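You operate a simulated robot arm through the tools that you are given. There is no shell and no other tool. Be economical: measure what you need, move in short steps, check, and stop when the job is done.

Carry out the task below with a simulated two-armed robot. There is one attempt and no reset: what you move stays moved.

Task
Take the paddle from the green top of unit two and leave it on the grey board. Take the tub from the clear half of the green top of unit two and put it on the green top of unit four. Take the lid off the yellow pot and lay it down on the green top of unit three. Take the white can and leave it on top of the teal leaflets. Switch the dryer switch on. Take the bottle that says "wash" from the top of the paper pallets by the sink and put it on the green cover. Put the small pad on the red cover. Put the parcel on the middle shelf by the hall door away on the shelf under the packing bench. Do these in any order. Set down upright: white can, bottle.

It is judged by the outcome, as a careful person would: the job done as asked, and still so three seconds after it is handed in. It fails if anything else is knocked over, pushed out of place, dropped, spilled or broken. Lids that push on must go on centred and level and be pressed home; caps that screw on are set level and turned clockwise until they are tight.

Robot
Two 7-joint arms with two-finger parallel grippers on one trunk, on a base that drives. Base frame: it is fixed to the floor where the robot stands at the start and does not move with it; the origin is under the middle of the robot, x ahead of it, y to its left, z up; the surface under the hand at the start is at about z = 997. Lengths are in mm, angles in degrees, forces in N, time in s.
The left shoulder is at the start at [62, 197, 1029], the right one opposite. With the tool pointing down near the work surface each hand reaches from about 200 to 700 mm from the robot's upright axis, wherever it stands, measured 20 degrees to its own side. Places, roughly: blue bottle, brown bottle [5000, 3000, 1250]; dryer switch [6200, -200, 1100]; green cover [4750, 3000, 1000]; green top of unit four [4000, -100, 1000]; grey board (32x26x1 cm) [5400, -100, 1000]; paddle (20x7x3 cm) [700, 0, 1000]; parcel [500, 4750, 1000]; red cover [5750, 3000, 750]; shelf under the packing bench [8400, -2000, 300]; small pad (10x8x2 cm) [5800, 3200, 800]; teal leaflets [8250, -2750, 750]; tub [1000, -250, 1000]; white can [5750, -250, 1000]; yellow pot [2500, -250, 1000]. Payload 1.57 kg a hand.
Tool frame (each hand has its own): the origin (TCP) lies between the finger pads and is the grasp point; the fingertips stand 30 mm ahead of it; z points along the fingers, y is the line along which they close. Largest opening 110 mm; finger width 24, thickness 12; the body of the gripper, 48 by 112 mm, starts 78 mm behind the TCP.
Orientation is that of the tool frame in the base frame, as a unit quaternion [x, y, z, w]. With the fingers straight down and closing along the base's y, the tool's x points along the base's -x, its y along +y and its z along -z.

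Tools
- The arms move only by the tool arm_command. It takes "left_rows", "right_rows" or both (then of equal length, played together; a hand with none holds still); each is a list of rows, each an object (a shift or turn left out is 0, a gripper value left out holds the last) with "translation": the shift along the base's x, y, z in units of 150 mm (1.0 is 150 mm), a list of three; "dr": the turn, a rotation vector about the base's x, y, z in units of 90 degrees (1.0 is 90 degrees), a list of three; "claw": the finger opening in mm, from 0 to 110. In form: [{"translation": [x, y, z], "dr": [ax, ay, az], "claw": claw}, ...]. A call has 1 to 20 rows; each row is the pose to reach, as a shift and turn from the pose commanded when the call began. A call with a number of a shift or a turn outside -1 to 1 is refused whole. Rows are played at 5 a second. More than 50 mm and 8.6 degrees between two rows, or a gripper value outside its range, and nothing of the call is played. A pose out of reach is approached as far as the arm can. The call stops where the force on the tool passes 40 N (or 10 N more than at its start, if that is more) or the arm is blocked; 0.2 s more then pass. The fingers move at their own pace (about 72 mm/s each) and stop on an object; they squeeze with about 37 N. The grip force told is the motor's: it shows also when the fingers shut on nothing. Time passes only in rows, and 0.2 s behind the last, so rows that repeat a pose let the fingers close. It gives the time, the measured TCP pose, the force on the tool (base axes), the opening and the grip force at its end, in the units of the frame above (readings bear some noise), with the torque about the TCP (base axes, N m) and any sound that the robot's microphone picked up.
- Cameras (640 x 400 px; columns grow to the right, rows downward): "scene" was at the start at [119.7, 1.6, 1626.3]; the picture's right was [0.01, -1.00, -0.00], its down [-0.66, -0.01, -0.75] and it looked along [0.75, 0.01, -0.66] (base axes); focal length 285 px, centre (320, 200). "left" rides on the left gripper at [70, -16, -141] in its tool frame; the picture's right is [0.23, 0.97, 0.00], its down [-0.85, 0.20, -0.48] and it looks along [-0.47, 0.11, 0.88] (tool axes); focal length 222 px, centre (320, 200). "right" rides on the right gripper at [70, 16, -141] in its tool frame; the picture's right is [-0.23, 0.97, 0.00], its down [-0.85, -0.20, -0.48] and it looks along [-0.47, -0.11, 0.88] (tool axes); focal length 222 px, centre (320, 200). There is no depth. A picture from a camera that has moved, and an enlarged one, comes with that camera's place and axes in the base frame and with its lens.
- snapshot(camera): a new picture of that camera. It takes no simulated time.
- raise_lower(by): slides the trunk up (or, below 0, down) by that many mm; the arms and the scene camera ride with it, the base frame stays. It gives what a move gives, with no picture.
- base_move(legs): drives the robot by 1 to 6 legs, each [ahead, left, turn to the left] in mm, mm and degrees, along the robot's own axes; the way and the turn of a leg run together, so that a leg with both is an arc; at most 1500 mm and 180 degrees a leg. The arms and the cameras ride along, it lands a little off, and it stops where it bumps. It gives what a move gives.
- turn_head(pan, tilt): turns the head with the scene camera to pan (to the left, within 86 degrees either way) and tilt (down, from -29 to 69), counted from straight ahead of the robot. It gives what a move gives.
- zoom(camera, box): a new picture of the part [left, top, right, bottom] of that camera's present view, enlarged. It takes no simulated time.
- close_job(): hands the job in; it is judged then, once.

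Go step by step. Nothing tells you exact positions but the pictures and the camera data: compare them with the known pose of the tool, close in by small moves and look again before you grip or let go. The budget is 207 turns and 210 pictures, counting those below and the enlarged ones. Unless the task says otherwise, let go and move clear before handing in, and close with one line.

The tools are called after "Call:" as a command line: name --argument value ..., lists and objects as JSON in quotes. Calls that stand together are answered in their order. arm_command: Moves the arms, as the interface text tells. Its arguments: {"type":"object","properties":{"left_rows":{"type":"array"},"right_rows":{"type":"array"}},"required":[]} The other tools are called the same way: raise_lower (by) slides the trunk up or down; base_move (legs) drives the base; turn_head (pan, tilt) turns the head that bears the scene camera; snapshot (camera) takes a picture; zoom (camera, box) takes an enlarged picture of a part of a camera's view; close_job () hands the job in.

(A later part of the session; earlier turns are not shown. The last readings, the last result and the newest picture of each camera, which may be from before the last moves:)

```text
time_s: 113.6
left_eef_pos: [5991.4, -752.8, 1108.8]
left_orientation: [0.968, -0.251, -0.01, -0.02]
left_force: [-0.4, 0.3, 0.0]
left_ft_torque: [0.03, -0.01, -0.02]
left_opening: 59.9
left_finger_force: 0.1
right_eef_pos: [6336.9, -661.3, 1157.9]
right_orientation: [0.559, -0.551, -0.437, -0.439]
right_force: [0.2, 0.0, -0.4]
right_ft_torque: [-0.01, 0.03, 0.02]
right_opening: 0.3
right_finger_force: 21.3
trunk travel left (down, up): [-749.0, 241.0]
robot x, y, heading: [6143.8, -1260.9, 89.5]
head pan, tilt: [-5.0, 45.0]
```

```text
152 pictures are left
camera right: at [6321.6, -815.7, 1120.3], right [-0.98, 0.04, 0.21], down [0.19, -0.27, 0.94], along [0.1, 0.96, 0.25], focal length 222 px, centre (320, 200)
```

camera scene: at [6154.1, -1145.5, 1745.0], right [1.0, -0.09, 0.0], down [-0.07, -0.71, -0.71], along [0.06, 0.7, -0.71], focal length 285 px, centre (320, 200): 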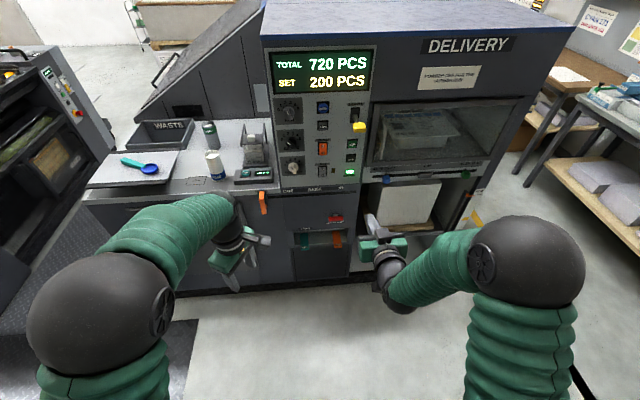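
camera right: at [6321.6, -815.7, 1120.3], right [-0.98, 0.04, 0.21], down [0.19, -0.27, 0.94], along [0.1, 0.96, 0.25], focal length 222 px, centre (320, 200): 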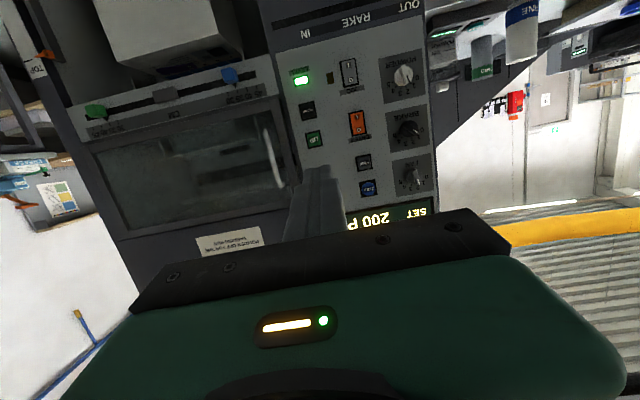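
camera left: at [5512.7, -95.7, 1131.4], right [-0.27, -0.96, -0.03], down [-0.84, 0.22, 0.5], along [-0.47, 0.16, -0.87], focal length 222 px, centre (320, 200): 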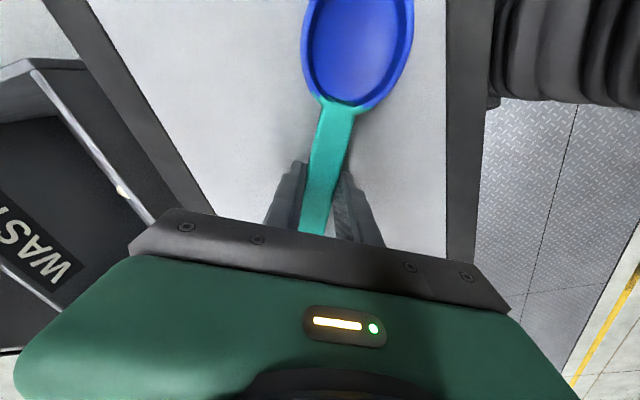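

The dryer rocker re-measures at about [6248, -225, 1098]. Aligning tips with its lower half and driving in to leave about 70 mm.

Call:
arm_command --right_rows '[{"translation": [-0.2, 0, -0.15]}, {"translation": [-0.4, 0, -0.3]}, {"translation": [-0.59, 0, -0.45]}, {"translation": [-0.59, 0, -0.45]}]'

Call:
base_move --legs '[[335, 0, 0]]'

Call:
snapshot --camera "right"

Call:
snapshot --camera "scene"

```text
time_s: 114.6
left_eef_pos: [5991.8, -751.8, 1108.6]
left_orientation: [0.968, -0.251, -0.01, -0.019]
left_force: [-0.2, -0.3, 0.0]
left_ft_torque: [0.02, -0.01, 0.0]
left_opening: 60.0
left_finger_force: 0.1
right_eef_pos: [6248.5, -660.1, 1088.3]
right_orientation: [0.56, -0.55, -0.437, -0.439]
right_force: [0.1, -0.1, -0.9]
right_ft_torque: [0.02, 0.02, 0.02]
right_opening: 0.1
right_finger_force: 21.3
trunk travel left (down, up): [-749.0, 241.0]
robot x, y, heading: [6143.4, -1261.6, 89.6]
head pan, tilt: [-5.0, 45.0]
```

```text
time_s: 116.8
left_eef_pos: [5992.7, -416.7, 1110.1]
left_orientation: [0.968, -0.252, -0.01, -0.019]
left_force: [0.5, 0.2, 1.4]
left_ft_torque: [-0.01, 0.02, -0.04]
left_opening: 59.9
left_finger_force: 0.1
right_eef_pos: [6248.5, -324.9, 1090.1]
right_orientation: [0.559, -0.55, -0.438, -0.439]
right_force: [0.2, -0.4, 0.7]
right_ft_torque: [0.0, -0.01, 0.0]
right_opening: 0.2
right_finger_force: 21.1
trunk travel left (down, up): [-749.0, 241.0]
robot x, y, heading: [6146.7, -920.0, 89.8]
head pan, tilt: [-5.0, 45.0]
```

```text
151 pictures are left
camera right: at [6234.7, -478.4, 1053.3], right [-0.98, 0.04, 0.21], down [0.19, -0.27, 0.94], along [0.1, 0.96, 0.25], focal length 222 px, centre (320, 200)
```

right: 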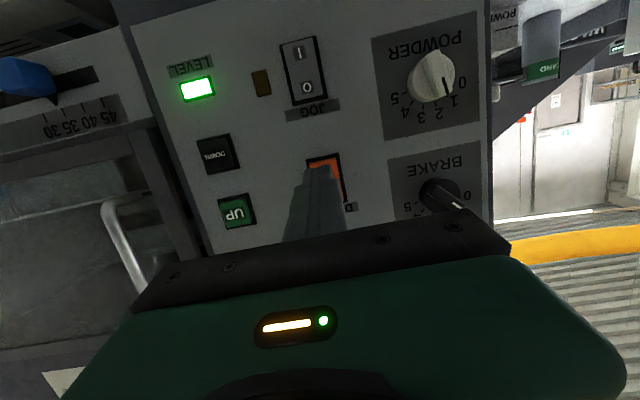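

```text
150 pictures are left
camera scene: at [6155.1, -810.1, 1745.1], right [1.0, -0.09, 0.0], down [-0.07, -0.7, -0.71], along [0.07, 0.7, -0.71], focal length 285 px, centre (320, 200)
```

scene: 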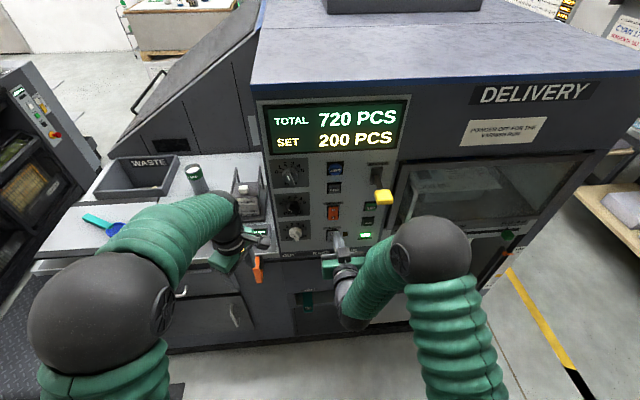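

Tips line up with the "I" half (z about 1080). Advancing slowly until it presses.

Call:
arm_command --right_rows '[{"translation": [0, 0.1, -0.02]}, {"translation": [0, 0.2, -0.025]}, {"translation": [0, 0.3, -0.025]}, {"translation": [0, 0.36, -0.025]}, {"translation": [0, 0.4, -0.025]}, {"translation": [0, 0.43, -0.025]}, {"translation": [0, 0.46, -0.025]}, {"translation": [0, 0.49, -0.025]}, {"translation": [0, 0.52, -0.025]}, {"translation": [0, 0.55, -0.025]}]'

Call:
snapshot --camera "right"

Call:
zoom --camera "scene" --box '[270, 150, 410, 260]'

```text
time_s: 118.5
left_eef_pos: [5993.9, -421.6, 1112.3]
left_orientation: [0.968, -0.251, -0.011, -0.022]
left_force: [0.1, -0.8, -0.3]
left_ft_torque: [-0.01, 0.0, 0.0]
left_opening: 59.6
left_finger_force: 0.0
right_eef_pos: [6249.1, -266.0, 1083.5]
right_orientation: [0.562, -0.551, -0.436, -0.436]
right_force: [2.6, -28.1, 6.2]
right_ft_torque: [0.29, 0.01, -0.09]
right_opening: 0.1
right_finger_force: 20.7
trunk travel left (down, up): [-749.0, 241.0]
robot x, y, heading: [6144.2, -926.6, 89.8]
head pan, tilt: [-5.0, 45.0]
heard: click
stopped in row 8 (right hand): the force on the tool passed its limit at 43 N (the readings are from after the stop); the commanded pose is now the measured one
```

```text
149 pictures are left
camera right: at [6234.7, -419.8, 1048.1], right [-0.98, 0.04, 0.21], down [0.19, -0.26, 0.95], along [0.1, 0.97, 0.24], focal length 222 px, centre (320, 200)
```

right: 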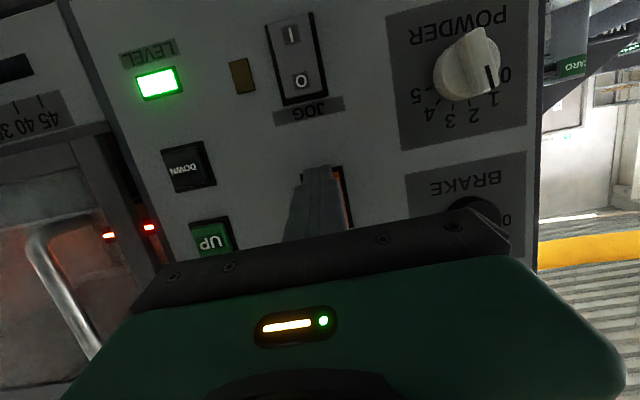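

```text
3.64 times, centred on (340, 205) of scene
camera zoom: at [6155.8, -819.0, 1746.0], right [1.0, -0.09, 0.0], down [-0.07, -0.7, -0.71], along [0.07, 0.71, -0.7], focal length 1036 px, centre (247, 182)
```

zoom: 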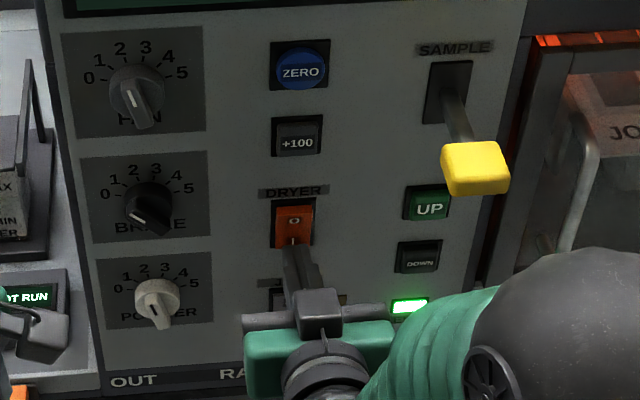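

Click heard and the dryer glows: it's on. Backing off, restoring the right hand, then going for the white can with the left hand.

Call:
base_move --legs '[[-330, 0, 0], [0, 245, 0]]'

Call:
arm_command --right_rows '[{"translation": [0.05, -0.1, 0.1], "dr": [-0.09, 0, 0]}, {"translation": [0.1, -0.1, 0.2], "dr": [-0.18, 0, 0]}, {"translation": [0.15, -0.1, 0.3], "dr": [-0.27, 0, 0]}, {"translation": [0.2, -0.1, 0.4], "dr": [-0.36, 0, 0]}, {"translation": [0.3, -0.1, 0.5], "dr": [-0.45, 0, 0]}, {"translation": [0.4, -0.1, 0.6], "dr": [-0.54, 0, 0]}, {"translation": [0.5, -0.1, 0.7], "dr": [-0.63, 0, 0]}, {"translation": [0.6, -0.1, 0.8], "dr": [-0.72, 0, 0]}, {"translation": [0.7, -0.2, 0.9], "dr": [-0.8, 0, 0]}, {"translation": [0.7, -0.3, 1.0], "dr": [-0.85, 0, 0]}]' --left_rows '[{"translation": [0, 0, 0.2], "claw": 100}, {"translation": [0, 0, 0.4]}, {"translation": [0, 0, 0.6]}, {"translation": [0, 0, 0.8]}, {"translation": [0, 0, 0.9]}, {"translation": [0, 0, 0.9]}, {"translation": [0, 0, 0.9]}, {"translation": [0, 0, 0.9]}, {"translation": [0, 0, 0.9]}, {"translation": [0, 0, 0.9]}]'

Call:
turn_head --pan 5 --tilt 45

Call:
snapshot --camera "scene"

```text
time_s: 122.0
left_eef_pos: [5758.3, -742.2, 1109.8]
left_orientation: [0.967, -0.252, -0.012, -0.019]
left_force: [0.3, -0.3, 0.6]
left_ft_torque: [-0.02, 0.05, -0.01]
left_opening: 59.8
left_finger_force: 0.0
right_eef_pos: [6013.5, -585.8, 1079.2]
right_orientation: [0.56, -0.554, -0.435, -0.435]
right_force: [0.2, -0.3, 0.2]
right_ft_torque: [-0.01, 0.03, 0.04]
right_opening: 0.1
right_finger_force: 21.7
trunk travel left (down, up): [-749.0, 241.0]
robot x, y, heading: [5903.1, -1249.6, 89.6]
head pan, tilt: [-5.0, 45.0]
```

```text
time_s: 124.2
left_eef_pos: [5752.5, -743.9, 1244.8]
left_orientation: [0.967, -0.254, -0.01, -0.02]
left_force: [0.2, 0.3, 0.3]
left_ft_torque: [0.01, -0.01, 0.03]
left_opening: 100.0
left_finger_force: 0.1
right_eef_pos: [6113.2, -632.6, 1232.5]
right_orientation: [0.711, -0.704, 0.002, 0.005]
right_force: [0.0, 0.2, -0.3]
right_ft_torque: [0.01, -0.01, 0.03]
right_opening: 0.0
right_finger_force: 21.0
trunk travel left (down, up): [-749.0, 241.0]
robot x, y, heading: [5900.2, -1251.3, 89.5]
head pan, tilt: [-5.0, 45.0]
```

```text
time_s: 124.9
left_eef_pos: [5753.4, -744.5, 1244.3]
left_orientation: [0.967, -0.253, -0.01, -0.02]
left_force: [0.1, -0.6, 0.1]
left_ft_torque: [0.0, 0.03, 0.0]
left_opening: 99.9
left_finger_force: 0.1
right_eef_pos: [6113.1, -631.5, 1232.1]
right_orientation: [0.711, -0.703, 0.001, 0.003]
right_force: [0.8, 0.1, 0.7]
right_ft_torque: [0.02, 0.02, -0.02]
right_opening: 0.0
right_finger_force: 21.2
trunk travel left (down, up): [-749.0, 241.0]
robot x, y, heading: [5900.9, -1255.7, 89.5]
head pan, tilt: [5.0, 45.0]
```

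```text
147 pictures are left
camera scene: at [5897.9, -1134.2, 1744.9], right [1.0, 0.08, 0.0], down [0.06, -0.71, -0.71], along [-0.06, 0.7, -0.71], focal length 285 px, centre (320, 200)
```

scene: 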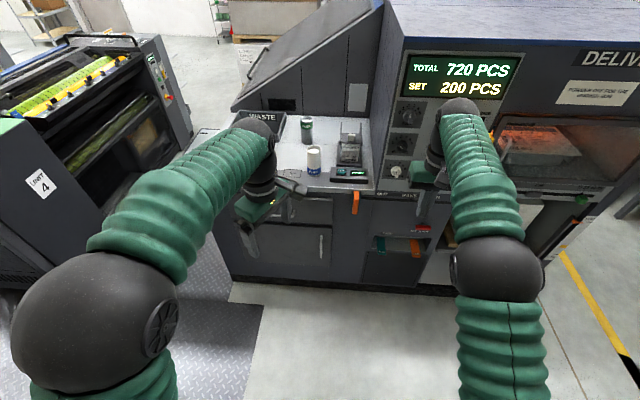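

Can at about [5782, -184]. Tuck the right hand back first, then drive in.

Call:
arm_command --right_rows '[{"translation": [0, -0.3, 0.05]}, {"translation": [-0.1, -0.6, 0.1]}, {"translation": [-0.2, -0.85, 0.2]}, {"translation": [-0.4, -1.0, 0.3]}, {"translation": [-0.4, -1.0, 0.3]}]'

Call:
base_move --legs '[[455, 0, 0]]'

Call:
snapshot --camera "left"

Call:
snapshot --camera "scene"

```text
time_s: 126.1
left_eef_pos: [5752.6, -744.2, 1244.4]
left_orientation: [0.967, -0.253, -0.011, -0.021]
left_force: [0.2, -0.5, -0.2]
left_ft_torque: [0.0, -0.01, 0.04]
left_opening: 100.1
left_finger_force: 0.1
right_eef_pos: [6053.1, -781.7, 1276.3]
right_orientation: [0.711, -0.703, 0.001, 0.004]
right_force: [-0.1, -0.4, 0.1]
right_ft_torque: [0.03, -0.02, 0.01]
right_opening: 0.1
right_finger_force: 21.4
trunk travel left (down, up): [-749.0, 241.0]
robot x, y, heading: [5904.3, -1253.6, 89.7]
head pan, tilt: [5.0, 45.0]
```

```text
time_s: 128.9
left_eef_pos: [5755.2, -288.1, 1244.2]
left_orientation: [0.967, -0.252, -0.011, -0.021]
left_force: [0.3, 0.4, -0.1]
left_ft_torque: [0.03, 0.02, 0.04]
left_opening: 99.9
left_finger_force: 0.0
right_eef_pos: [6056.7, -326.5, 1277.5]
right_orientation: [0.712, -0.702, 0.0, 0.004]
right_force: [0.0, -0.3, 0.1]
right_ft_torque: [0.0, -0.02, -0.06]
right_opening: 0.0
right_finger_force: 21.8
trunk travel left (down, up): [-749.0, 241.0]
robot x, y, heading: [5905.4, -791.6, 89.8]
head pan, tilt: [5.0, 45.0]
```

```text
146 pictures are left
camera left: at [5825.2, -313.7, 1386.2], right [-0.28, -0.96, -0.04], down [-0.84, 0.22, 0.5], along [-0.47, 0.17, -0.87], focal length 222 px, centre (320, 200)
```

left: 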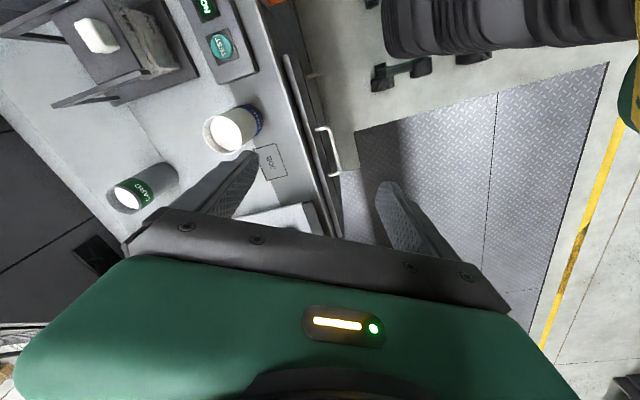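

```text
145 pictures are left
camera scene: at [5900.6, -680.2, 1745.1], right [1.0, 0.08, 0.0], down [0.06, -0.7, -0.71], along [-0.06, 0.7, -0.71], focal length 285 px, centre (320, 200)
```

scene: 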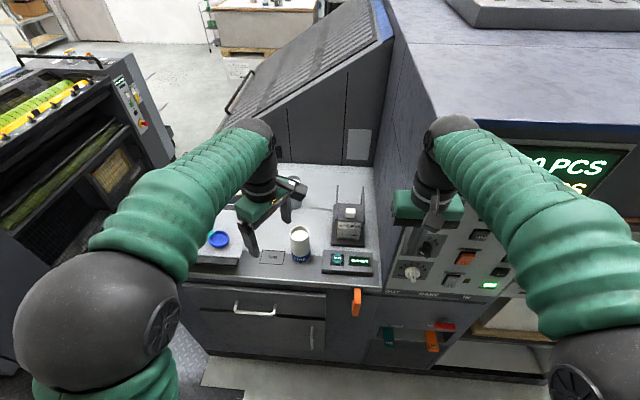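

Call:
arm_command --left_rows '[{"translation": [0.1, 0.25, 0], "claw": 110}, {"translation": [0.2, 0.5, 0]}, {"translation": [0.27, 0.8, -0.05]}, {"translation": [0.27, 0.8, -0.3]}, {"translation": [0.27, 0.8, -0.4]}, {"translation": [0.27, 0.8, -0.4]}]'

Call:
snapshot --camera "left"

Call:
zoom --camera "scene" --box '[220, 150, 400, 290]'

```text
time_s: 130.3
left_eef_pos: [5796.7, -167.6, 1183.3]
left_orientation: [0.968, -0.252, -0.011, -0.02]
left_force: [-0.7, 0.4, -1.1]
left_ft_torque: [0.0, -0.02, 0.0]
left_opening: 110.0
left_finger_force: 0.2
right_eef_pos: [6056.2, -323.6, 1275.4]
right_orientation: [0.711, -0.703, 0.001, 0.004]
right_force: [-0.6, 0.2, -0.4]
right_ft_torque: [0.0, -0.02, 0.0]
right_opening: 0.2
right_finger_force: 21.2
trunk travel left (down, up): [-749.0, 241.0]
robot x, y, heading: [5907.3, -794.2, 89.6]
head pan, tilt: [5.0, 45.0]
```

```text
144 pictures are left
camera left: at [5866.8, -191.6, 1324.2], right [-0.28, -0.96, -0.04], down [-0.84, 0.22, 0.5], along [-0.47, 0.17, -0.87], focal length 222 px, centre (320, 200)
```

left: 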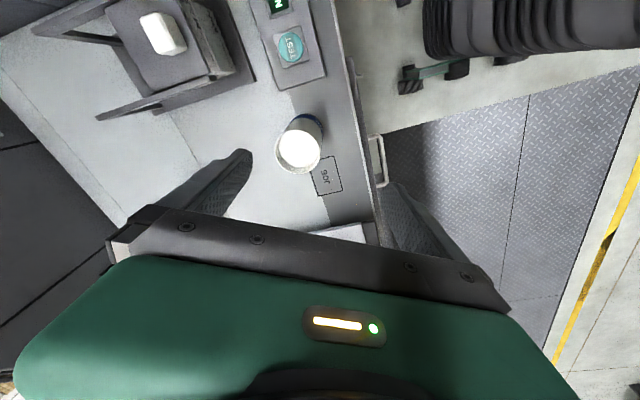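

```text
2.86 times, centred on (310, 220) of scene
camera zoom: at [5901.0, -675.2, 1744.7], right [1.0, 0.08, 0.0], down [0.06, -0.71, -0.7], along [-0.06, 0.7, -0.71], focal length 814 px, centre (349, 143)
```

zoom: 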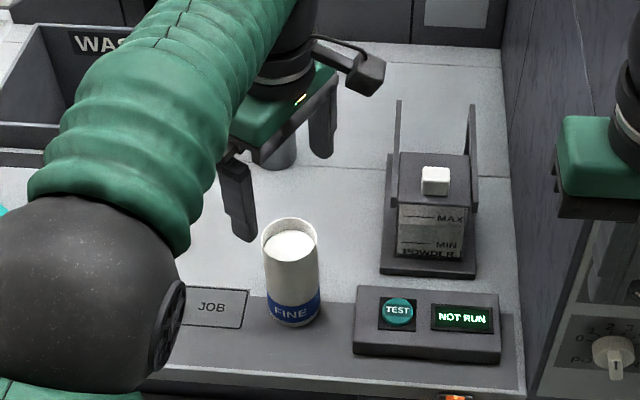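

Call:
arm_command --left_rows '[{"translation": [0, 0.08, -0.2]}, {"translation": [0, 0.08, -0.4]}, {"translation": [0, 0.08, -0.55]}, {"translation": [0, 0.08, -0.55]}]'

Call:
snapshot --camera "left"

Call:
zoom --camera "scene" --box '[240, 180, 360, 280]'

```text
time_s: 131.3
left_eef_pos: [5796.4, -155.7, 1103.0]
left_orientation: [0.967, -0.252, -0.011, -0.021]
left_force: [-0.1, -0.1, -0.2]
left_ft_torque: [0.01, -0.03, -0.01]
left_opening: 110.0
left_finger_force: 0.0
right_eef_pos: [6057.1, -324.4, 1276.3]
right_orientation: [0.712, -0.702, 0.002, 0.004]
right_force: [0.2, -0.1, -0.5]
right_ft_torque: [0.01, 0.03, 0.04]
right_opening: 0.0
right_finger_force: 21.3
trunk travel left (down, up): [-749.0, 241.0]
robot x, y, heading: [5905.5, -793.2, 89.9]
head pan, tilt: [5.0, 45.0]
```

```text
142 pictures are left
camera left: at [5866.5, -180.8, 1243.4], right [-0.28, -0.96, -0.04], down [-0.84, 0.22, 0.5], along [-0.47, 0.17, -0.87], focal length 222 px, centre (320, 200)
```

left: 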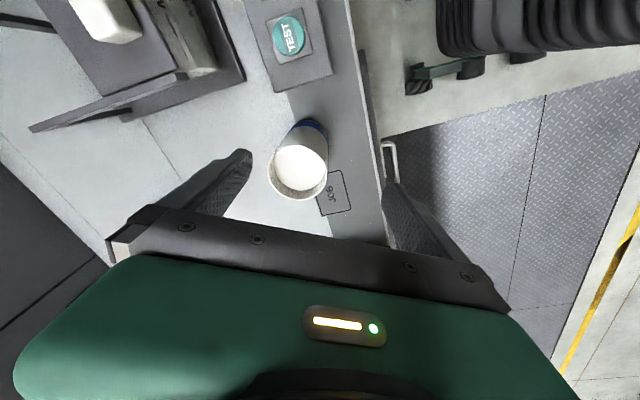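

```text
4.00 times, centred on (300, 230) of scene
camera zoom: at [5901.0, -676.4, 1744.9], right [1.0, 0.08, 0.0], down [0.06, -0.71, -0.71], along [-0.06, 0.7, -0.71], focal length 1139 px, centre (400, 80)
```

zoom: 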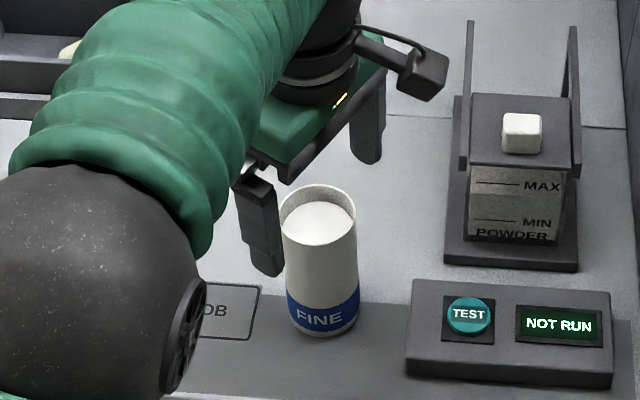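

Triangulating both views, the can top is lower than thought (z about 1045) with centre near [5794, -138]. Shifting and descending a bit.

Call:
arm_command --left_rows '[{"translation": [-0.01, 0.11, 0]}, {"translation": [-0.01, 0.11, -0.2]}, {"translation": [-0.01, 0.11, -0.36]}, {"translation": [-0.01, 0.11, -0.36]}]'

Call:
snapshot --camera "left"

Call:
zoom --camera "scene" --box '[240, 180, 360, 280]'

```text
time_s: 132.3
left_eef_pos: [5794.7, -138.6, 1046.7]
left_orientation: [0.967, -0.252, -0.01, -0.021]
left_force: [-0.9, 0.1, -0.3]
left_ft_torque: [0.01, 0.02, 0.03]
left_opening: 110.3
left_finger_force: 0.0
right_eef_pos: [6056.5, -324.2, 1276.9]
right_orientation: [0.711, -0.703, 0.002, 0.004]
right_force: [0.1, -0.4, -0.5]
right_ft_torque: [0.01, -0.03, 0.0]
right_opening: 0.0
right_finger_force: 22.2
trunk travel left (down, up): [-749.0, 241.0]
robot x, y, heading: [5902.0, -794.6, 89.8]
head pan, tilt: [5.0, 45.0]
```

```text
140 pictures are left
camera left: at [5864.7, -164.3, 1188.9], right [-0.28, -0.96, -0.04], down [-0.84, 0.22, 0.5], along [-0.47, 0.17, -0.87], focal length 222 px, centre (320, 200)
```

left: 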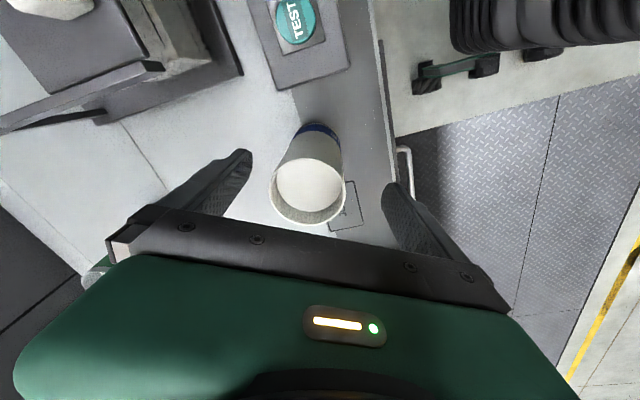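

```text
4.00 times, centred on (300, 230) of scene
camera zoom: at [5900.9, -675.9, 1744.8], right [1.0, 0.08, 0.0], down [0.06, -0.71, -0.71], along [-0.06, 0.7, -0.71], focal length 1139 px, centre (400, 80)
```

zoom: 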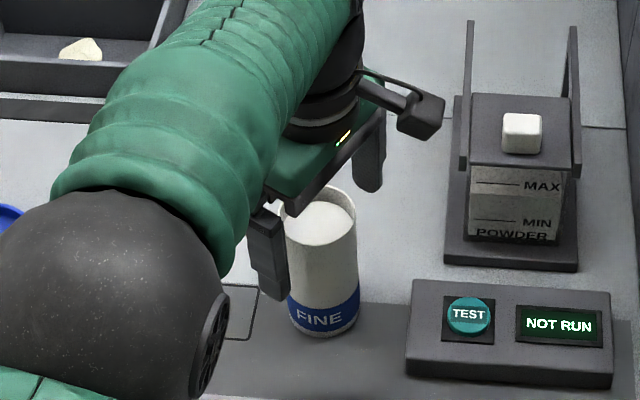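

Nearly centred; final 8 mm shift, descend around the can and close.

Call:
arm_command --left_rows '[{"translation": [0, 0.055, -0.05]}, {"translation": [0, 0.055, -0.2]}, {"translation": [0, 0.055, -0.3]}, {"translation": [0, 0.055, -0.3]}, {"translation": [0, 0.055, -0.3], "claw": 50}, {"translation": [0, 0.055, -0.3]}, {"translation": [0, 0.055, -0.3]}, {"translation": [0, 0.055, -0.3]}]'

Call:
snapshot --camera "left"

```text
time_s: 134.1
left_eef_pos: [5794.3, -131.2, 1004.7]
left_orientation: [0.968, -0.251, -0.011, -0.021]
left_force: [-0.3, -0.3, 0.8]
left_ft_torque: [-0.05, 0.07, 0.01]
left_opening: 60.8
left_finger_force: 36.8
right_eef_pos: [6056.2, -324.7, 1276.0]
right_orientation: [0.711, -0.703, 0.002, 0.003]
right_force: [-0.3, -0.1, -0.6]
right_ft_torque: [-0.01, -0.01, -0.01]
right_opening: 0.1
right_finger_force: 20.7
trunk travel left (down, up): [-749.0, 241.0]
robot x, y, heading: [5908.5, -793.5, 89.7]
head pan, tilt: [5.0, 45.0]
```

```text
138 pictures are left
camera left: at [5864.4, -156.4, 1144.6], right [-0.28, -0.96, -0.04], down [-0.84, 0.22, 0.5], along [-0.47, 0.17, -0.87], focal length 222 px, centre (320, 200)
```

left: 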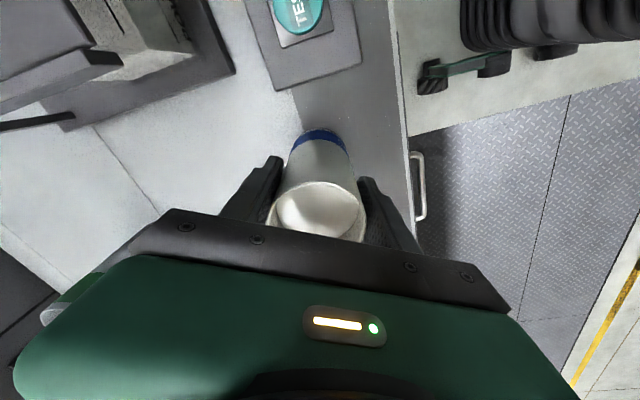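

Gripped (61 mm). Lifting straight up, then backing out.

Call:
arm_command --left_rows '[{"translation": [0, 0, 0.1]}, {"translation": [0, 0, 0.4]}, {"translation": [0, 0, 0.7]}, {"translation": [0, 0, 1.0]}, {"translation": [0, 0, 1.0]}]'

Call:
base_move --legs '[[-450, 0, 0]]'

Call:
turn_head --pan -75 --tilt 15

Call:
snapshot --camera "scene"

```text
time_s: 135.3
left_eef_pos: [5794.2, -129.4, 1154.8]
left_orientation: [0.967, -0.252, -0.012, -0.02]
left_force: [-1.0, -0.3, -0.8]
left_ft_torque: [-0.05, -0.01, 0.01]
left_opening: 61.1
left_finger_force: 38.0
right_eef_pos: [6056.8, -325.0, 1277.0]
right_orientation: [0.711, -0.703, 0.001, 0.004]
right_force: [0.0, -1.2, 0.0]
right_ft_torque: [-0.01, 0.04, -0.02]
right_opening: 0.1
right_finger_force: 21.6
trunk travel left (down, up): [-749.0, 241.0]
robot x, y, heading: [5903.6, -789.1, 89.5]
head pan, tilt: [5.0, 45.0]
```

```text
time_s: 138.0
left_eef_pos: [5790.7, -577.1, 1153.2]
left_orientation: [0.968, -0.251, -0.01, -0.019]
left_force: [0.1, 0.0, -2.0]
left_ft_torque: [-0.06, -0.02, 0.02]
left_opening: 61.0
left_finger_force: 37.1
right_eef_pos: [6051.0, -771.1, 1275.6]
right_orientation: [0.713, -0.702, 0.002, 0.004]
right_force: [-0.7, -0.2, 0.0]
right_ft_torque: [0.01, -0.04, 0.01]
right_opening: 0.1
right_finger_force: 21.0
trunk travel left (down, up): [-749.0, 241.0]
robot x, y, heading: [5903.3, -1242.5, 90.2]
head pan, tilt: [5.0, 45.0]
```

```text
time_s: 139.5
left_eef_pos: [5790.6, -580.8, 1156.0]
left_orientation: [0.968, -0.251, -0.011, -0.023]
left_force: [0.3, -0.8, -1.1]
left_ft_torque: [0.01, -0.02, 0.01]
left_opening: 60.6
left_finger_force: 36.8
right_eef_pos: [6054.2, -776.6, 1277.9]
right_orientation: [0.713, -0.702, 0.0, 0.003]
right_force: [0.2, 0.0, 0.2]
right_ft_torque: [-0.01, 0.02, -0.01]
right_opening: 0.0
right_finger_force: 21.6
trunk travel left (down, up): [-749.0, 241.0]
robot x, y, heading: [5904.4, -1244.2, 89.7]
head pan, tilt: [-75.0, 15.0]
```

```text
137 pictures are left
camera scene: at [5995.7, -1182.3, 1791.8], right [0.26, -0.97, 0.0], down [-0.25, -0.07, -0.97], along [0.93, 0.25, -0.26], focal length 285 px, centre (320, 200)
```

scene: 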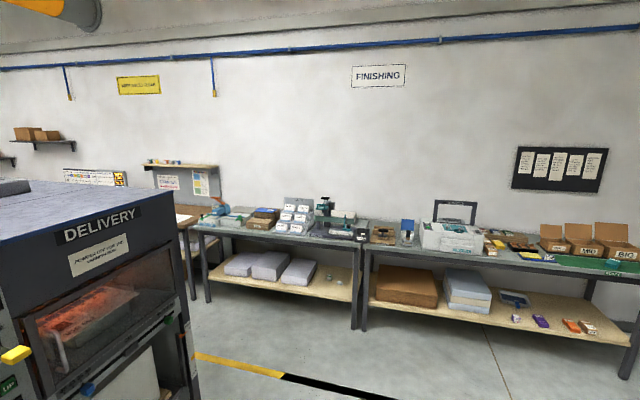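

Call:
zoom --camera "scene" --box '[180, 180, 410, 330]'

Call:
zoom --camera "scene" --box '[360, 190, 640, 370]'

```text
2.67 times, centred on (295, 255) of scene
camera zoom: at [5995.7, -1182.3, 1791.8], right [0.26, -0.97, 0.0], down [-0.25, -0.07, -0.97], along [0.93, 0.25, -0.26], focal length 759 px, centre (387, 53)
```

zoom: 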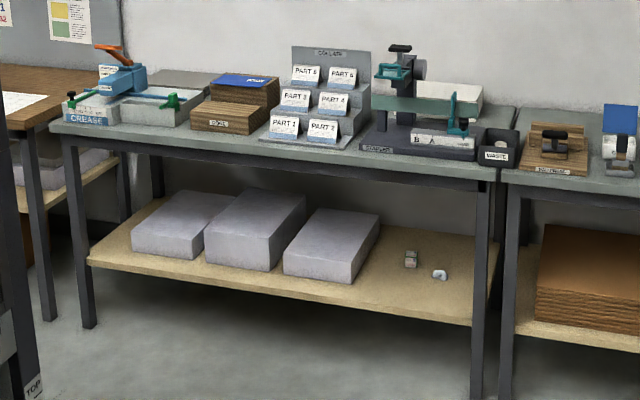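

```text
2.22 times, centred on (500, 280) of scene
camera zoom: at [5995.7, -1182.3, 1791.8], right [0.26, -0.97, 0.0], down [-0.25, -0.07, -0.97], along [0.93, 0.25, -0.26], focal length 633 px, centre (-80, 22)
```

zoom: 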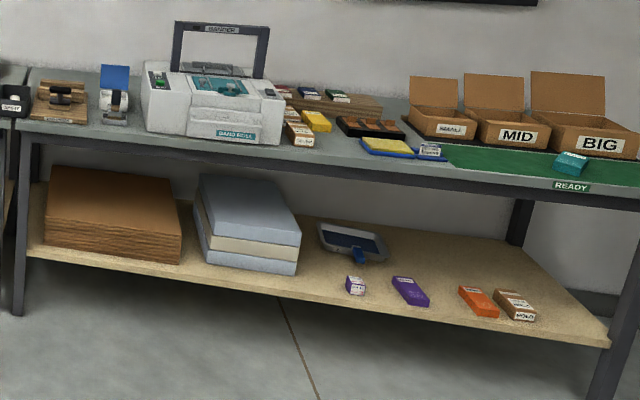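

The second bench (y about -2050) is the packing bench; the teal packet on its green READY mat looks like the leaflets. Turning and driving over.

Call:
base_move --legs '[[0, 0, -90], [1250, 0, 0]]'

Call:
turn_head --pan -45 --tilt 25

Call:
snapshot --camera "scene"

```text
time_s: 149.7
left_eef_pos: [7824.3, -1126.4, 1154.7]
left_orientation: [-0.508, 0.861, -0.007, 0.024]
left_force: [-0.6, -0.1, -1.7]
left_ft_torque: [0.01, -0.01, -0.02]
left_opening: 60.5
left_finger_force: 36.9
right_eef_pos: [7629.6, -1388.7, 1277.9]
right_orientation: [-0.01, 1.0, 0.002, -0.002]
right_force: [-0.7, 0.2, 0.7]
right_ft_torque: [0.02, 0.03, -0.02]
right_opening: 0.0
right_finger_force: 20.9
trunk travel left (down, up): [-749.0, 241.0]
robot x, y, heading: [7162.1, -1242.3, 0.1]
head pan, tilt: [-75.0, 15.0]
```

```text
time_s: 150.6
left_eef_pos: [7823.7, -1125.4, 1157.8]
left_orientation: [-0.508, 0.861, -0.008, 0.024]
left_force: [0.1, 0.6, -0.2]
left_ft_torque: [0.0, 0.04, -0.02]
left_opening: 60.7
left_finger_force: 37.0
right_eef_pos: [7628.6, -1388.0, 1279.7]
right_orientation: [-0.01, 1.0, 0.001, -0.002]
right_force: [0.0, 0.2, -0.3]
right_ft_torque: [-0.01, -0.04, 0.02]
right_opening: 0.1
right_finger_force: 21.4
trunk travel left (down, up): [-749.0, 241.0]
robot x, y, heading: [7166.5, -1240.9, 0.0]
head pan, tilt: [-45.0, 25.0]
```

```text
134 pictures are left
camera scene: at [7265.5, -1304.5, 1775.5], right [-0.71, -0.71, 0.0], down [-0.3, 0.3, -0.91], along [0.64, -0.64, -0.42], focal length 285 px, centre (320, 200)
```

scene: 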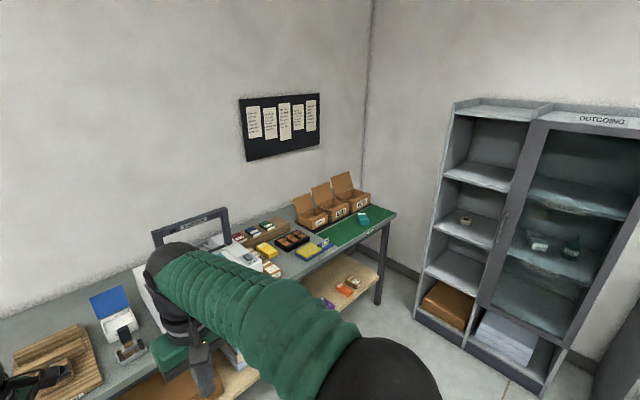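

Moving alongside the bench, angled toward its far end, to look closely.

Call:
base_move --legs '[[0, -1150, 0], [250, 0, 0], [0, 0, -35]]'

Call:
turn_head --pan 0 --tilt 40

Call:
snapshot --camera "scene"

```text
time_s: 159.6
left_eef_pos: [8029.3, -2675.8, 1156.6]
left_orientation: [-0.227, 0.974, -0.014, 0.02]
left_force: [0.4, 0.0, -1.1]
left_ft_torque: [-0.03, 0.01, 0.02]
left_opening: 60.8
left_finger_force: 37.0
right_eef_pos: [7718.7, -2779.9, 1278.1]
right_orientation: [0.291, 0.957, 0.002, -0.001]
right_force: [0.6, 0.6, -0.1]
right_ft_torque: [-0.03, 0.02, -0.03]
right_opening: 0.2
right_finger_force: 21.5
trunk travel left (down, up): [-749.0, 241.0]
robot x, y, heading: [7421.5, -2390.5, -34.6]
head pan, tilt: [-45.0, 25.0]
```

```text
time_s: 160.8
left_eef_pos: [8027.0, -2676.3, 1158.5]
left_orientation: [-0.226, 0.974, -0.015, 0.02]
left_force: [0.7, 0.7, -0.2]
left_ft_torque: [0.04, 0.02, -0.01]
left_opening: 60.8
left_finger_force: 36.8
right_eef_pos: [7716.8, -2779.3, 1279.6]
right_orientation: [0.289, 0.957, 0.002, -0.001]
right_force: [-1.0, 0.2, -0.4]
right_ft_torque: [0.02, -0.02, 0.01]
right_opening: 0.1
right_finger_force: 21.4
trunk travel left (down, up): [-749.0, 241.0]
robot x, y, heading: [7422.1, -2393.1, -34.9]
head pan, tilt: [0.0, 40.0]
```

```text
133 pictures are left
camera scene: at [7520.6, -2461.3, 1752.1], right [-0.57, -0.82, 0.0], down [-0.53, 0.37, -0.76], along [0.63, -0.44, -0.64], focal length 285 px, centre (320, 200)
```

scene: 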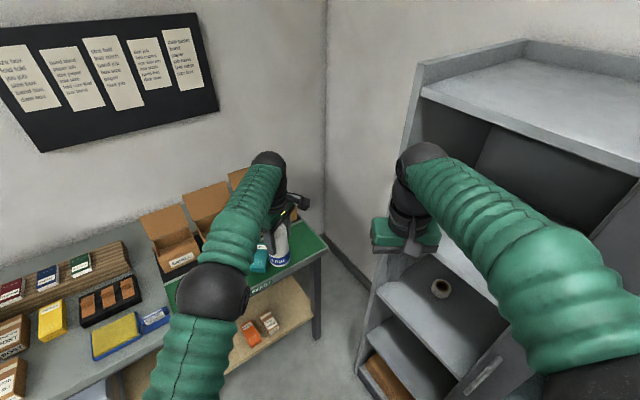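

Call:
zoom --camera "scene" --box '[130, 180, 340, 330]'

Call:
snapshot --camera "left"

```text
2.67 times, centred on (235, 255) of scene
camera zoom: at [7520.6, -2461.3, 1752.1], right [-0.57, -0.82, 0.0], down [-0.53, 0.37, -0.76], along [0.63, -0.44, -0.64], focal length 759 px, centre (547, 53)
```

zoom: 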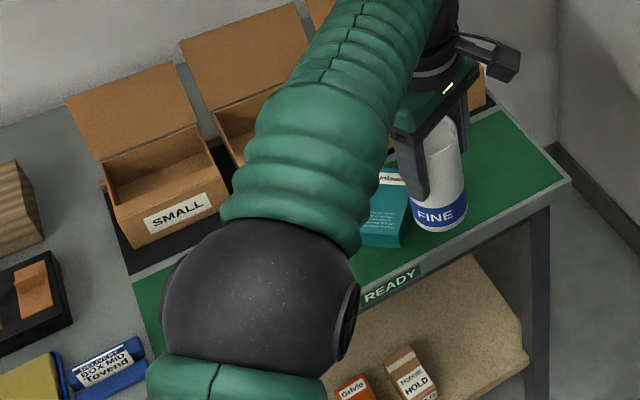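

```text
131 pictures are left
camera left: at [7964.6, -2717.5, 1299.2], right [-0.63, 0.77, -0.05], down [0.66, 0.57, 0.5], along [0.41, 0.29, -0.87], focal length 222 px, centre (320, 200)
```

left: 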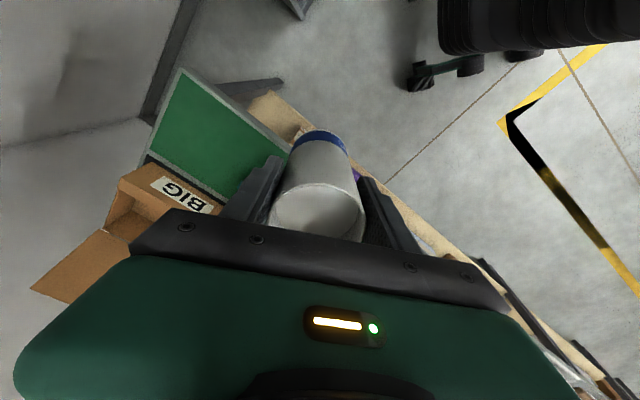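

The arm hides the leaflets; I swing the can aside to the left to see them whole.

Call:
arm_command --left_rows '[{"translation": [0.12, 0.2, 0.1]}, {"translation": [0.24, 0.4, 0.2]}, {"translation": [0.36, 0.6, 0.3]}, {"translation": [0.45, 0.8, 0.4]}, {"translation": [0.5, 1.0, 0.5]}, {"translation": [0.5, 1.0, 0.5]}]'

Call:
zoom --camera "scene" --box '[130, 180, 340, 330]'

```text
time_s: 162.2
left_eef_pos: [8101.8, -2525.6, 1233.5]
left_orientation: [-0.227, 0.974, -0.014, 0.02]
left_force: [0.5, -1.2, -2.4]
left_ft_torque: [0.0, 0.01, 0.0]
left_opening: 60.7
left_finger_force: 36.9
right_eef_pos: [7717.2, -2778.4, 1281.0]
right_orientation: [0.29, 0.957, 0.002, -0.001]
right_force: [-0.7, 0.4, 0.7]
right_ft_torque: [0.01, 0.03, -0.02]
right_opening: 0.0
right_finger_force: 21.6
trunk travel left (down, up): [-749.0, 241.0]
robot x, y, heading: [7419.6, -2393.3, -34.7]
head pan, tilt: [0.0, 40.0]
```

```text
2.67 times, centred on (235, 255) of scene
camera zoom: at [7521.6, -2460.1, 1752.0], right [-0.57, -0.82, 0.0], down [-0.53, 0.37, -0.76], along [0.63, -0.44, -0.65], focal length 759 px, centre (547, 53)
```

zoom: 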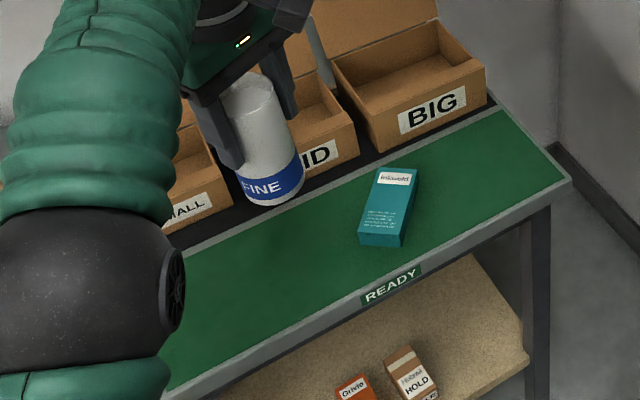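

Call:
zoom --camera "scene" --box '[250, 215, 310, 260]'

Call:
turn_head --pan 30 --tilt 40

Call:
snapshot --camera "scene"

```text
8.89 times, centred on (280, 238) of scene
camera zoom: at [7521.6, -2460.1, 1752.0], right [-0.57, -0.82, 0.0], down [-0.53, 0.37, -0.76], along [0.63, -0.44, -0.65], focal length 2531 px, centre (676, -133)
```

zoom: 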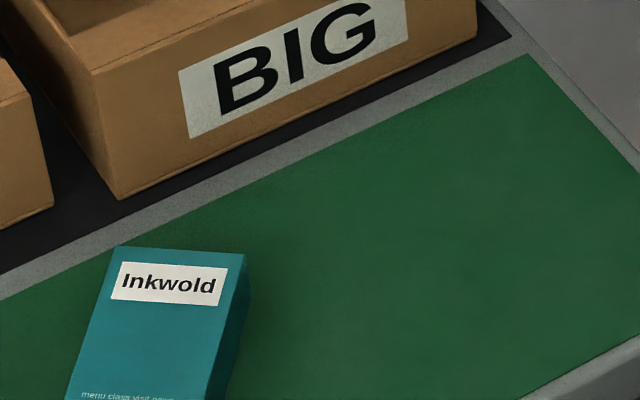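

```text
time_s: 163.1
left_eef_pos: [8102.0, -2527.4, 1235.8]
left_orientation: [-0.227, 0.974, -0.015, 0.021]
left_force: [-0.4, 0.7, -1.3]
left_ft_torque: [0.0, 0.01, -0.01]
left_opening: 60.8
left_finger_force: 37.4
right_eef_pos: [7716.3, -2779.3, 1279.1]
right_orientation: [0.29, 0.957, 0.003, 0.0]
right_force: [0.5, 0.6, 0.1]
right_ft_torque: [0.02, -0.01, -0.02]
right_opening: 0.1
right_finger_force: 21.4
trunk travel left (down, up): [-749.0, 241.0]
robot x, y, heading: [7418.0, -2395.3, -34.5]
head pan, tilt: [30.0, 40.0]
```

```text
128 pictures are left
camera scene: at [7536.0, -2418.9, 1752.1], right [-0.08, -1.0, 0.0], down [-0.64, 0.06, -0.76], along [0.76, -0.06, -0.64], focal length 285 px, centre (320, 200)
```

scene: 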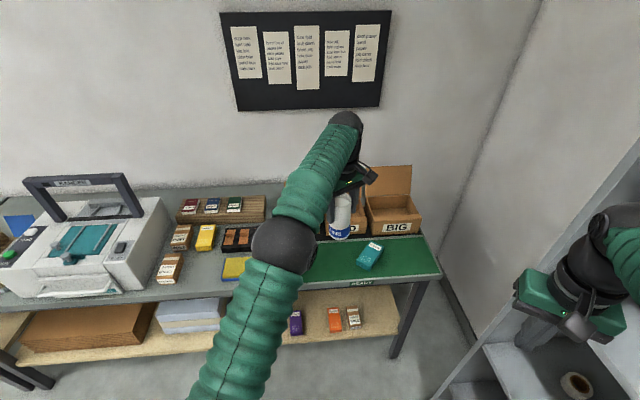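

The teal "Inkwold" bundle is the leaflets: centre about [8253, -2685], top near z 840. I'll bring the can back and drive so it comes over them.

Call:
arm_command --left_rows '[{"translation": [-0.12, -0.18, 0]}, {"translation": [-0.24, -0.36, 0]}, {"translation": [-0.36, -0.54, 0]}, {"translation": [-0.47, -0.72, 0]}, {"translation": [-0.47, -0.72, 0]}]'

Call:
base_move --legs '[[0, 84, 0], [212, 0, 0]]'

Call:
turn_head --pan 10 --tilt 48

Call:
snapshot --camera "scene"

Call:
snapshot --camera "left"

```text
time_s: 164.3
left_eef_pos: [8030.8, -2634.3, 1233.8]
left_orientation: [-0.228, 0.973, -0.015, 0.02]
left_force: [0.7, -0.3, -1.3]
left_ft_torque: [-0.02, 0.0, 0.03]
left_opening: 60.7
left_finger_force: 36.9
right_eef_pos: [7716.0, -2779.6, 1279.6]
right_orientation: [0.29, 0.957, 0.002, -0.001]
right_force: [-0.2, 0.5, -0.4]
right_ft_torque: [0.06, 0.04, -0.02]
right_opening: 0.0
right_finger_force: 21.7
trunk travel left (down, up): [-749.0, 241.0]
robot x, y, heading: [7419.3, -2393.8, -35.0]
head pan, tilt: [30.0, 40.0]
```

```text
time_s: 166.6
left_eef_pos: [8262.9, -2664.0, 1234.6]
left_orientation: [-0.231, 0.972, -0.021, 0.017]
left_force: [0.6, 0.6, -0.2]
left_ft_torque: [-0.11, 0.02, 0.01]
left_opening: 60.7
left_finger_force: 36.7
right_eef_pos: [7947.6, -2807.4, 1283.5]
right_orientation: [0.288, 0.958, -0.004, -0.001]
right_force: [0.6, 0.5, 0.8]
right_ft_torque: [-0.09, 0.03, 0.06]
right_opening: 0.2
right_finger_force: 20.9
trunk travel left (down, up): [-749.0, 241.0]
robot x, y, heading: [7643.6, -2439.9, -34.8]
head pan, tilt: [30.0, 40.0]
```

```text
time_s: 167.5
left_eef_pos: [8264.9, -2668.8, 1234.3]
left_orientation: [-0.232, 0.973, -0.018, 0.017]
left_force: [0.0, 0.4, -2.2]
left_ft_torque: [-0.04, 0.01, 0.0]
left_opening: 60.5
left_finger_force: 37.1
right_eef_pos: [7949.9, -2812.2, 1281.0]
right_orientation: [0.286, 0.958, -0.003, -0.002]
right_force: [-0.1, 0.7, 0.2]
right_ft_torque: [-0.01, 0.0, 0.04]
right_opening: 0.0
right_finger_force: 21.2
trunk travel left (down, up): [-749.0, 241.0]
robot x, y, heading: [7646.8, -2442.8, -34.9]
head pan, tilt: [10.0, 48.0]
```

```text
127 pictures are left
camera scene: at [7753.0, -2486.3, 1740.5], right [-0.42, -0.91, 0.0], down [-0.68, 0.31, -0.67], along [0.6, -0.28, -0.75], focal length 285 px, centre (320, 200)
```

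scene: 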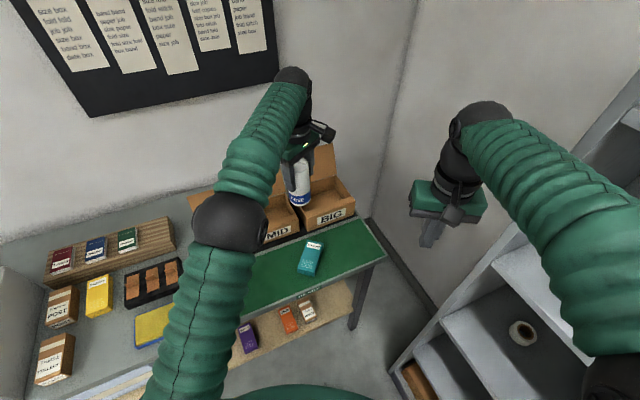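

```text
126 pictures are left
camera left: at [8203.9, -2709.0, 1373.7], right [-0.64, 0.77, -0.05], down [0.65, 0.58, 0.49], along [0.4, 0.28, -0.87], focal length 222 px, centre (320, 200)
```

left: 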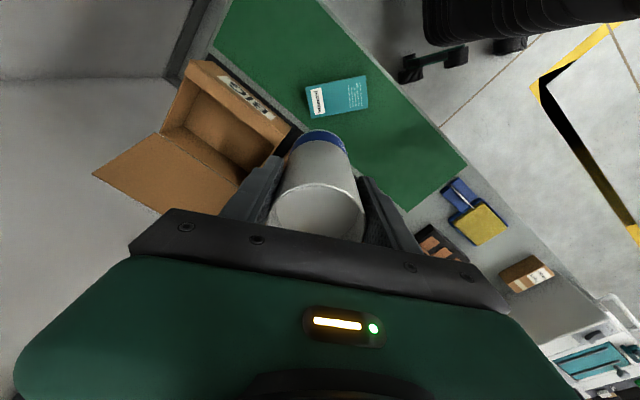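

Leaflets refine to about [8230, -2675, 850]. Shifting over and lowering partway.

Call:
arm_command --left_rows '[{"translation": [-0.23, -0.04, 0]}, {"translation": [-0.23, -0.04, -0.25]}, {"translation": [-0.23, -0.04, -0.5]}, {"translation": [-0.23, -0.04, -0.75]}, {"translation": [-0.23, -0.04, -1.0]}, {"translation": [-0.23, -0.04, -1.0]}]'

Call:
snapshot --camera "left"

Call:
zoom --camera "scene" --box '[240, 170, 400, 290]'

```text
time_s: 168.9
left_eef_pos: [8219.9, -2690.1, 1084.1]
left_orientation: [-0.23, 0.973, -0.014, 0.023]
left_force: [-1.2, -0.8, -1.6]
left_ft_torque: [0.01, 0.03, 0.01]
left_opening: 60.8
left_finger_force: 36.5
right_eef_pos: [7938.3, -2831.5, 1278.3]
right_orientation: [0.287, 0.958, 0.004, 0.0]
right_force: [-0.9, 0.3, 0.3]
right_ft_torque: [0.05, -0.05, -0.01]
right_opening: 0.2
right_finger_force: 21.3
trunk travel left (down, up): [-749.0, 241.0]
robot x, y, heading: [7639.9, -2444.7, -34.6]
head pan, tilt: [10.0, 48.0]
```

```text
125 pictures are left
camera left: at [8156.8, -2733.1, 1224.9], right [-0.64, 0.77, -0.04], down [0.65, 0.57, 0.5], along [0.41, 0.29, -0.86], focal length 222 px, centre (320, 200)
```

left: 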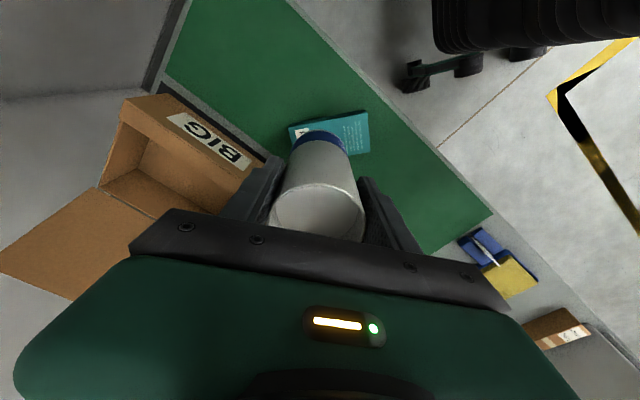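

```text
3.33 times, centred on (320, 230) of scene
camera zoom: at [7740.3, -2504.9, 1740.6], right [-0.42, -0.91, -0.01], down [-0.67, 0.32, -0.67], along [0.61, -0.27, -0.74], focal length 949 px, centre (320, 100)
```

zoom: 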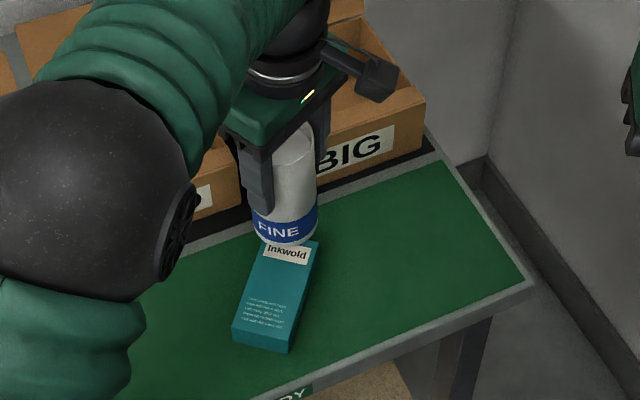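

Shifting 15 mm each way to centre over the leaflets, then lowering.

Call:
arm_command --left_rows '[{"translation": [0.1, 0.11, 0]}, {"translation": [0.1, 0.11, -0.25]}, {"translation": [0.1, 0.11, -0.4]}, {"translation": [0.1, 0.11, -0.4]}]'

Call:
snapshot --camera "left"

Call:
zoom --camera "scene" --box '[250, 190, 370, 280]'

```text
time_s: 169.9
left_eef_pos: [8235.4, -2668.3, 1025.1]
left_orientation: [-0.229, 0.973, -0.015, 0.021]
left_force: [0.2, 0.3, -1.5]
left_ft_torque: [0.03, 0.0, 0.01]
left_opening: 60.7
left_finger_force: 36.7
right_eef_pos: [7939.0, -2824.5, 1280.8]
right_orientation: [0.288, 0.958, 0.002, 0.002]
right_force: [-0.2, -0.6, 0.4]
right_ft_torque: [0.02, -0.02, 0.02]
right_opening: 0.0
right_finger_force: 21.0
trunk travel left (down, up): [-749.0, 241.0]
robot x, y, heading: [7644.4, -2442.1, -34.9]
head pan, tilt: [10.0, 48.0]
```

```text
123 pictures are left
camera left: at [8173.0, -2710.4, 1166.5], right [-0.64, 0.77, -0.05], down [0.65, 0.57, 0.5], along [0.41, 0.29, -0.87], focal length 222 px, centre (320, 200)
```

left: 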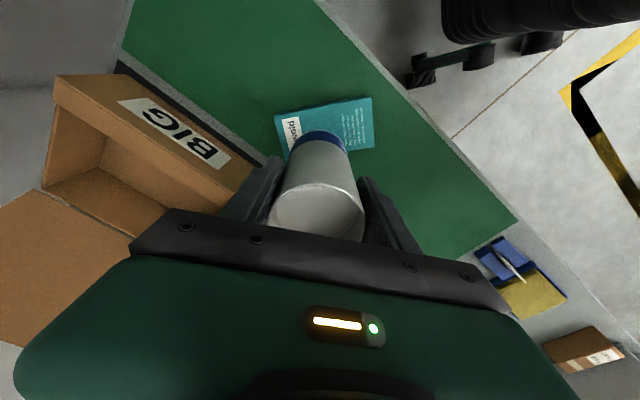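

```text
4.44 times, centred on (310, 235) of scene
camera zoom: at [7742.4, -2497.9, 1740.8], right [-0.42, -0.91, 0.0], down [-0.68, 0.31, -0.67], along [0.61, -0.28, -0.74], focal length 1266 px, centre (364, 44)
```

zoom: 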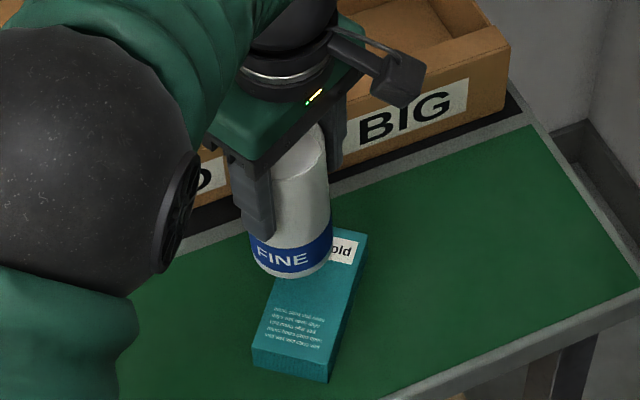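

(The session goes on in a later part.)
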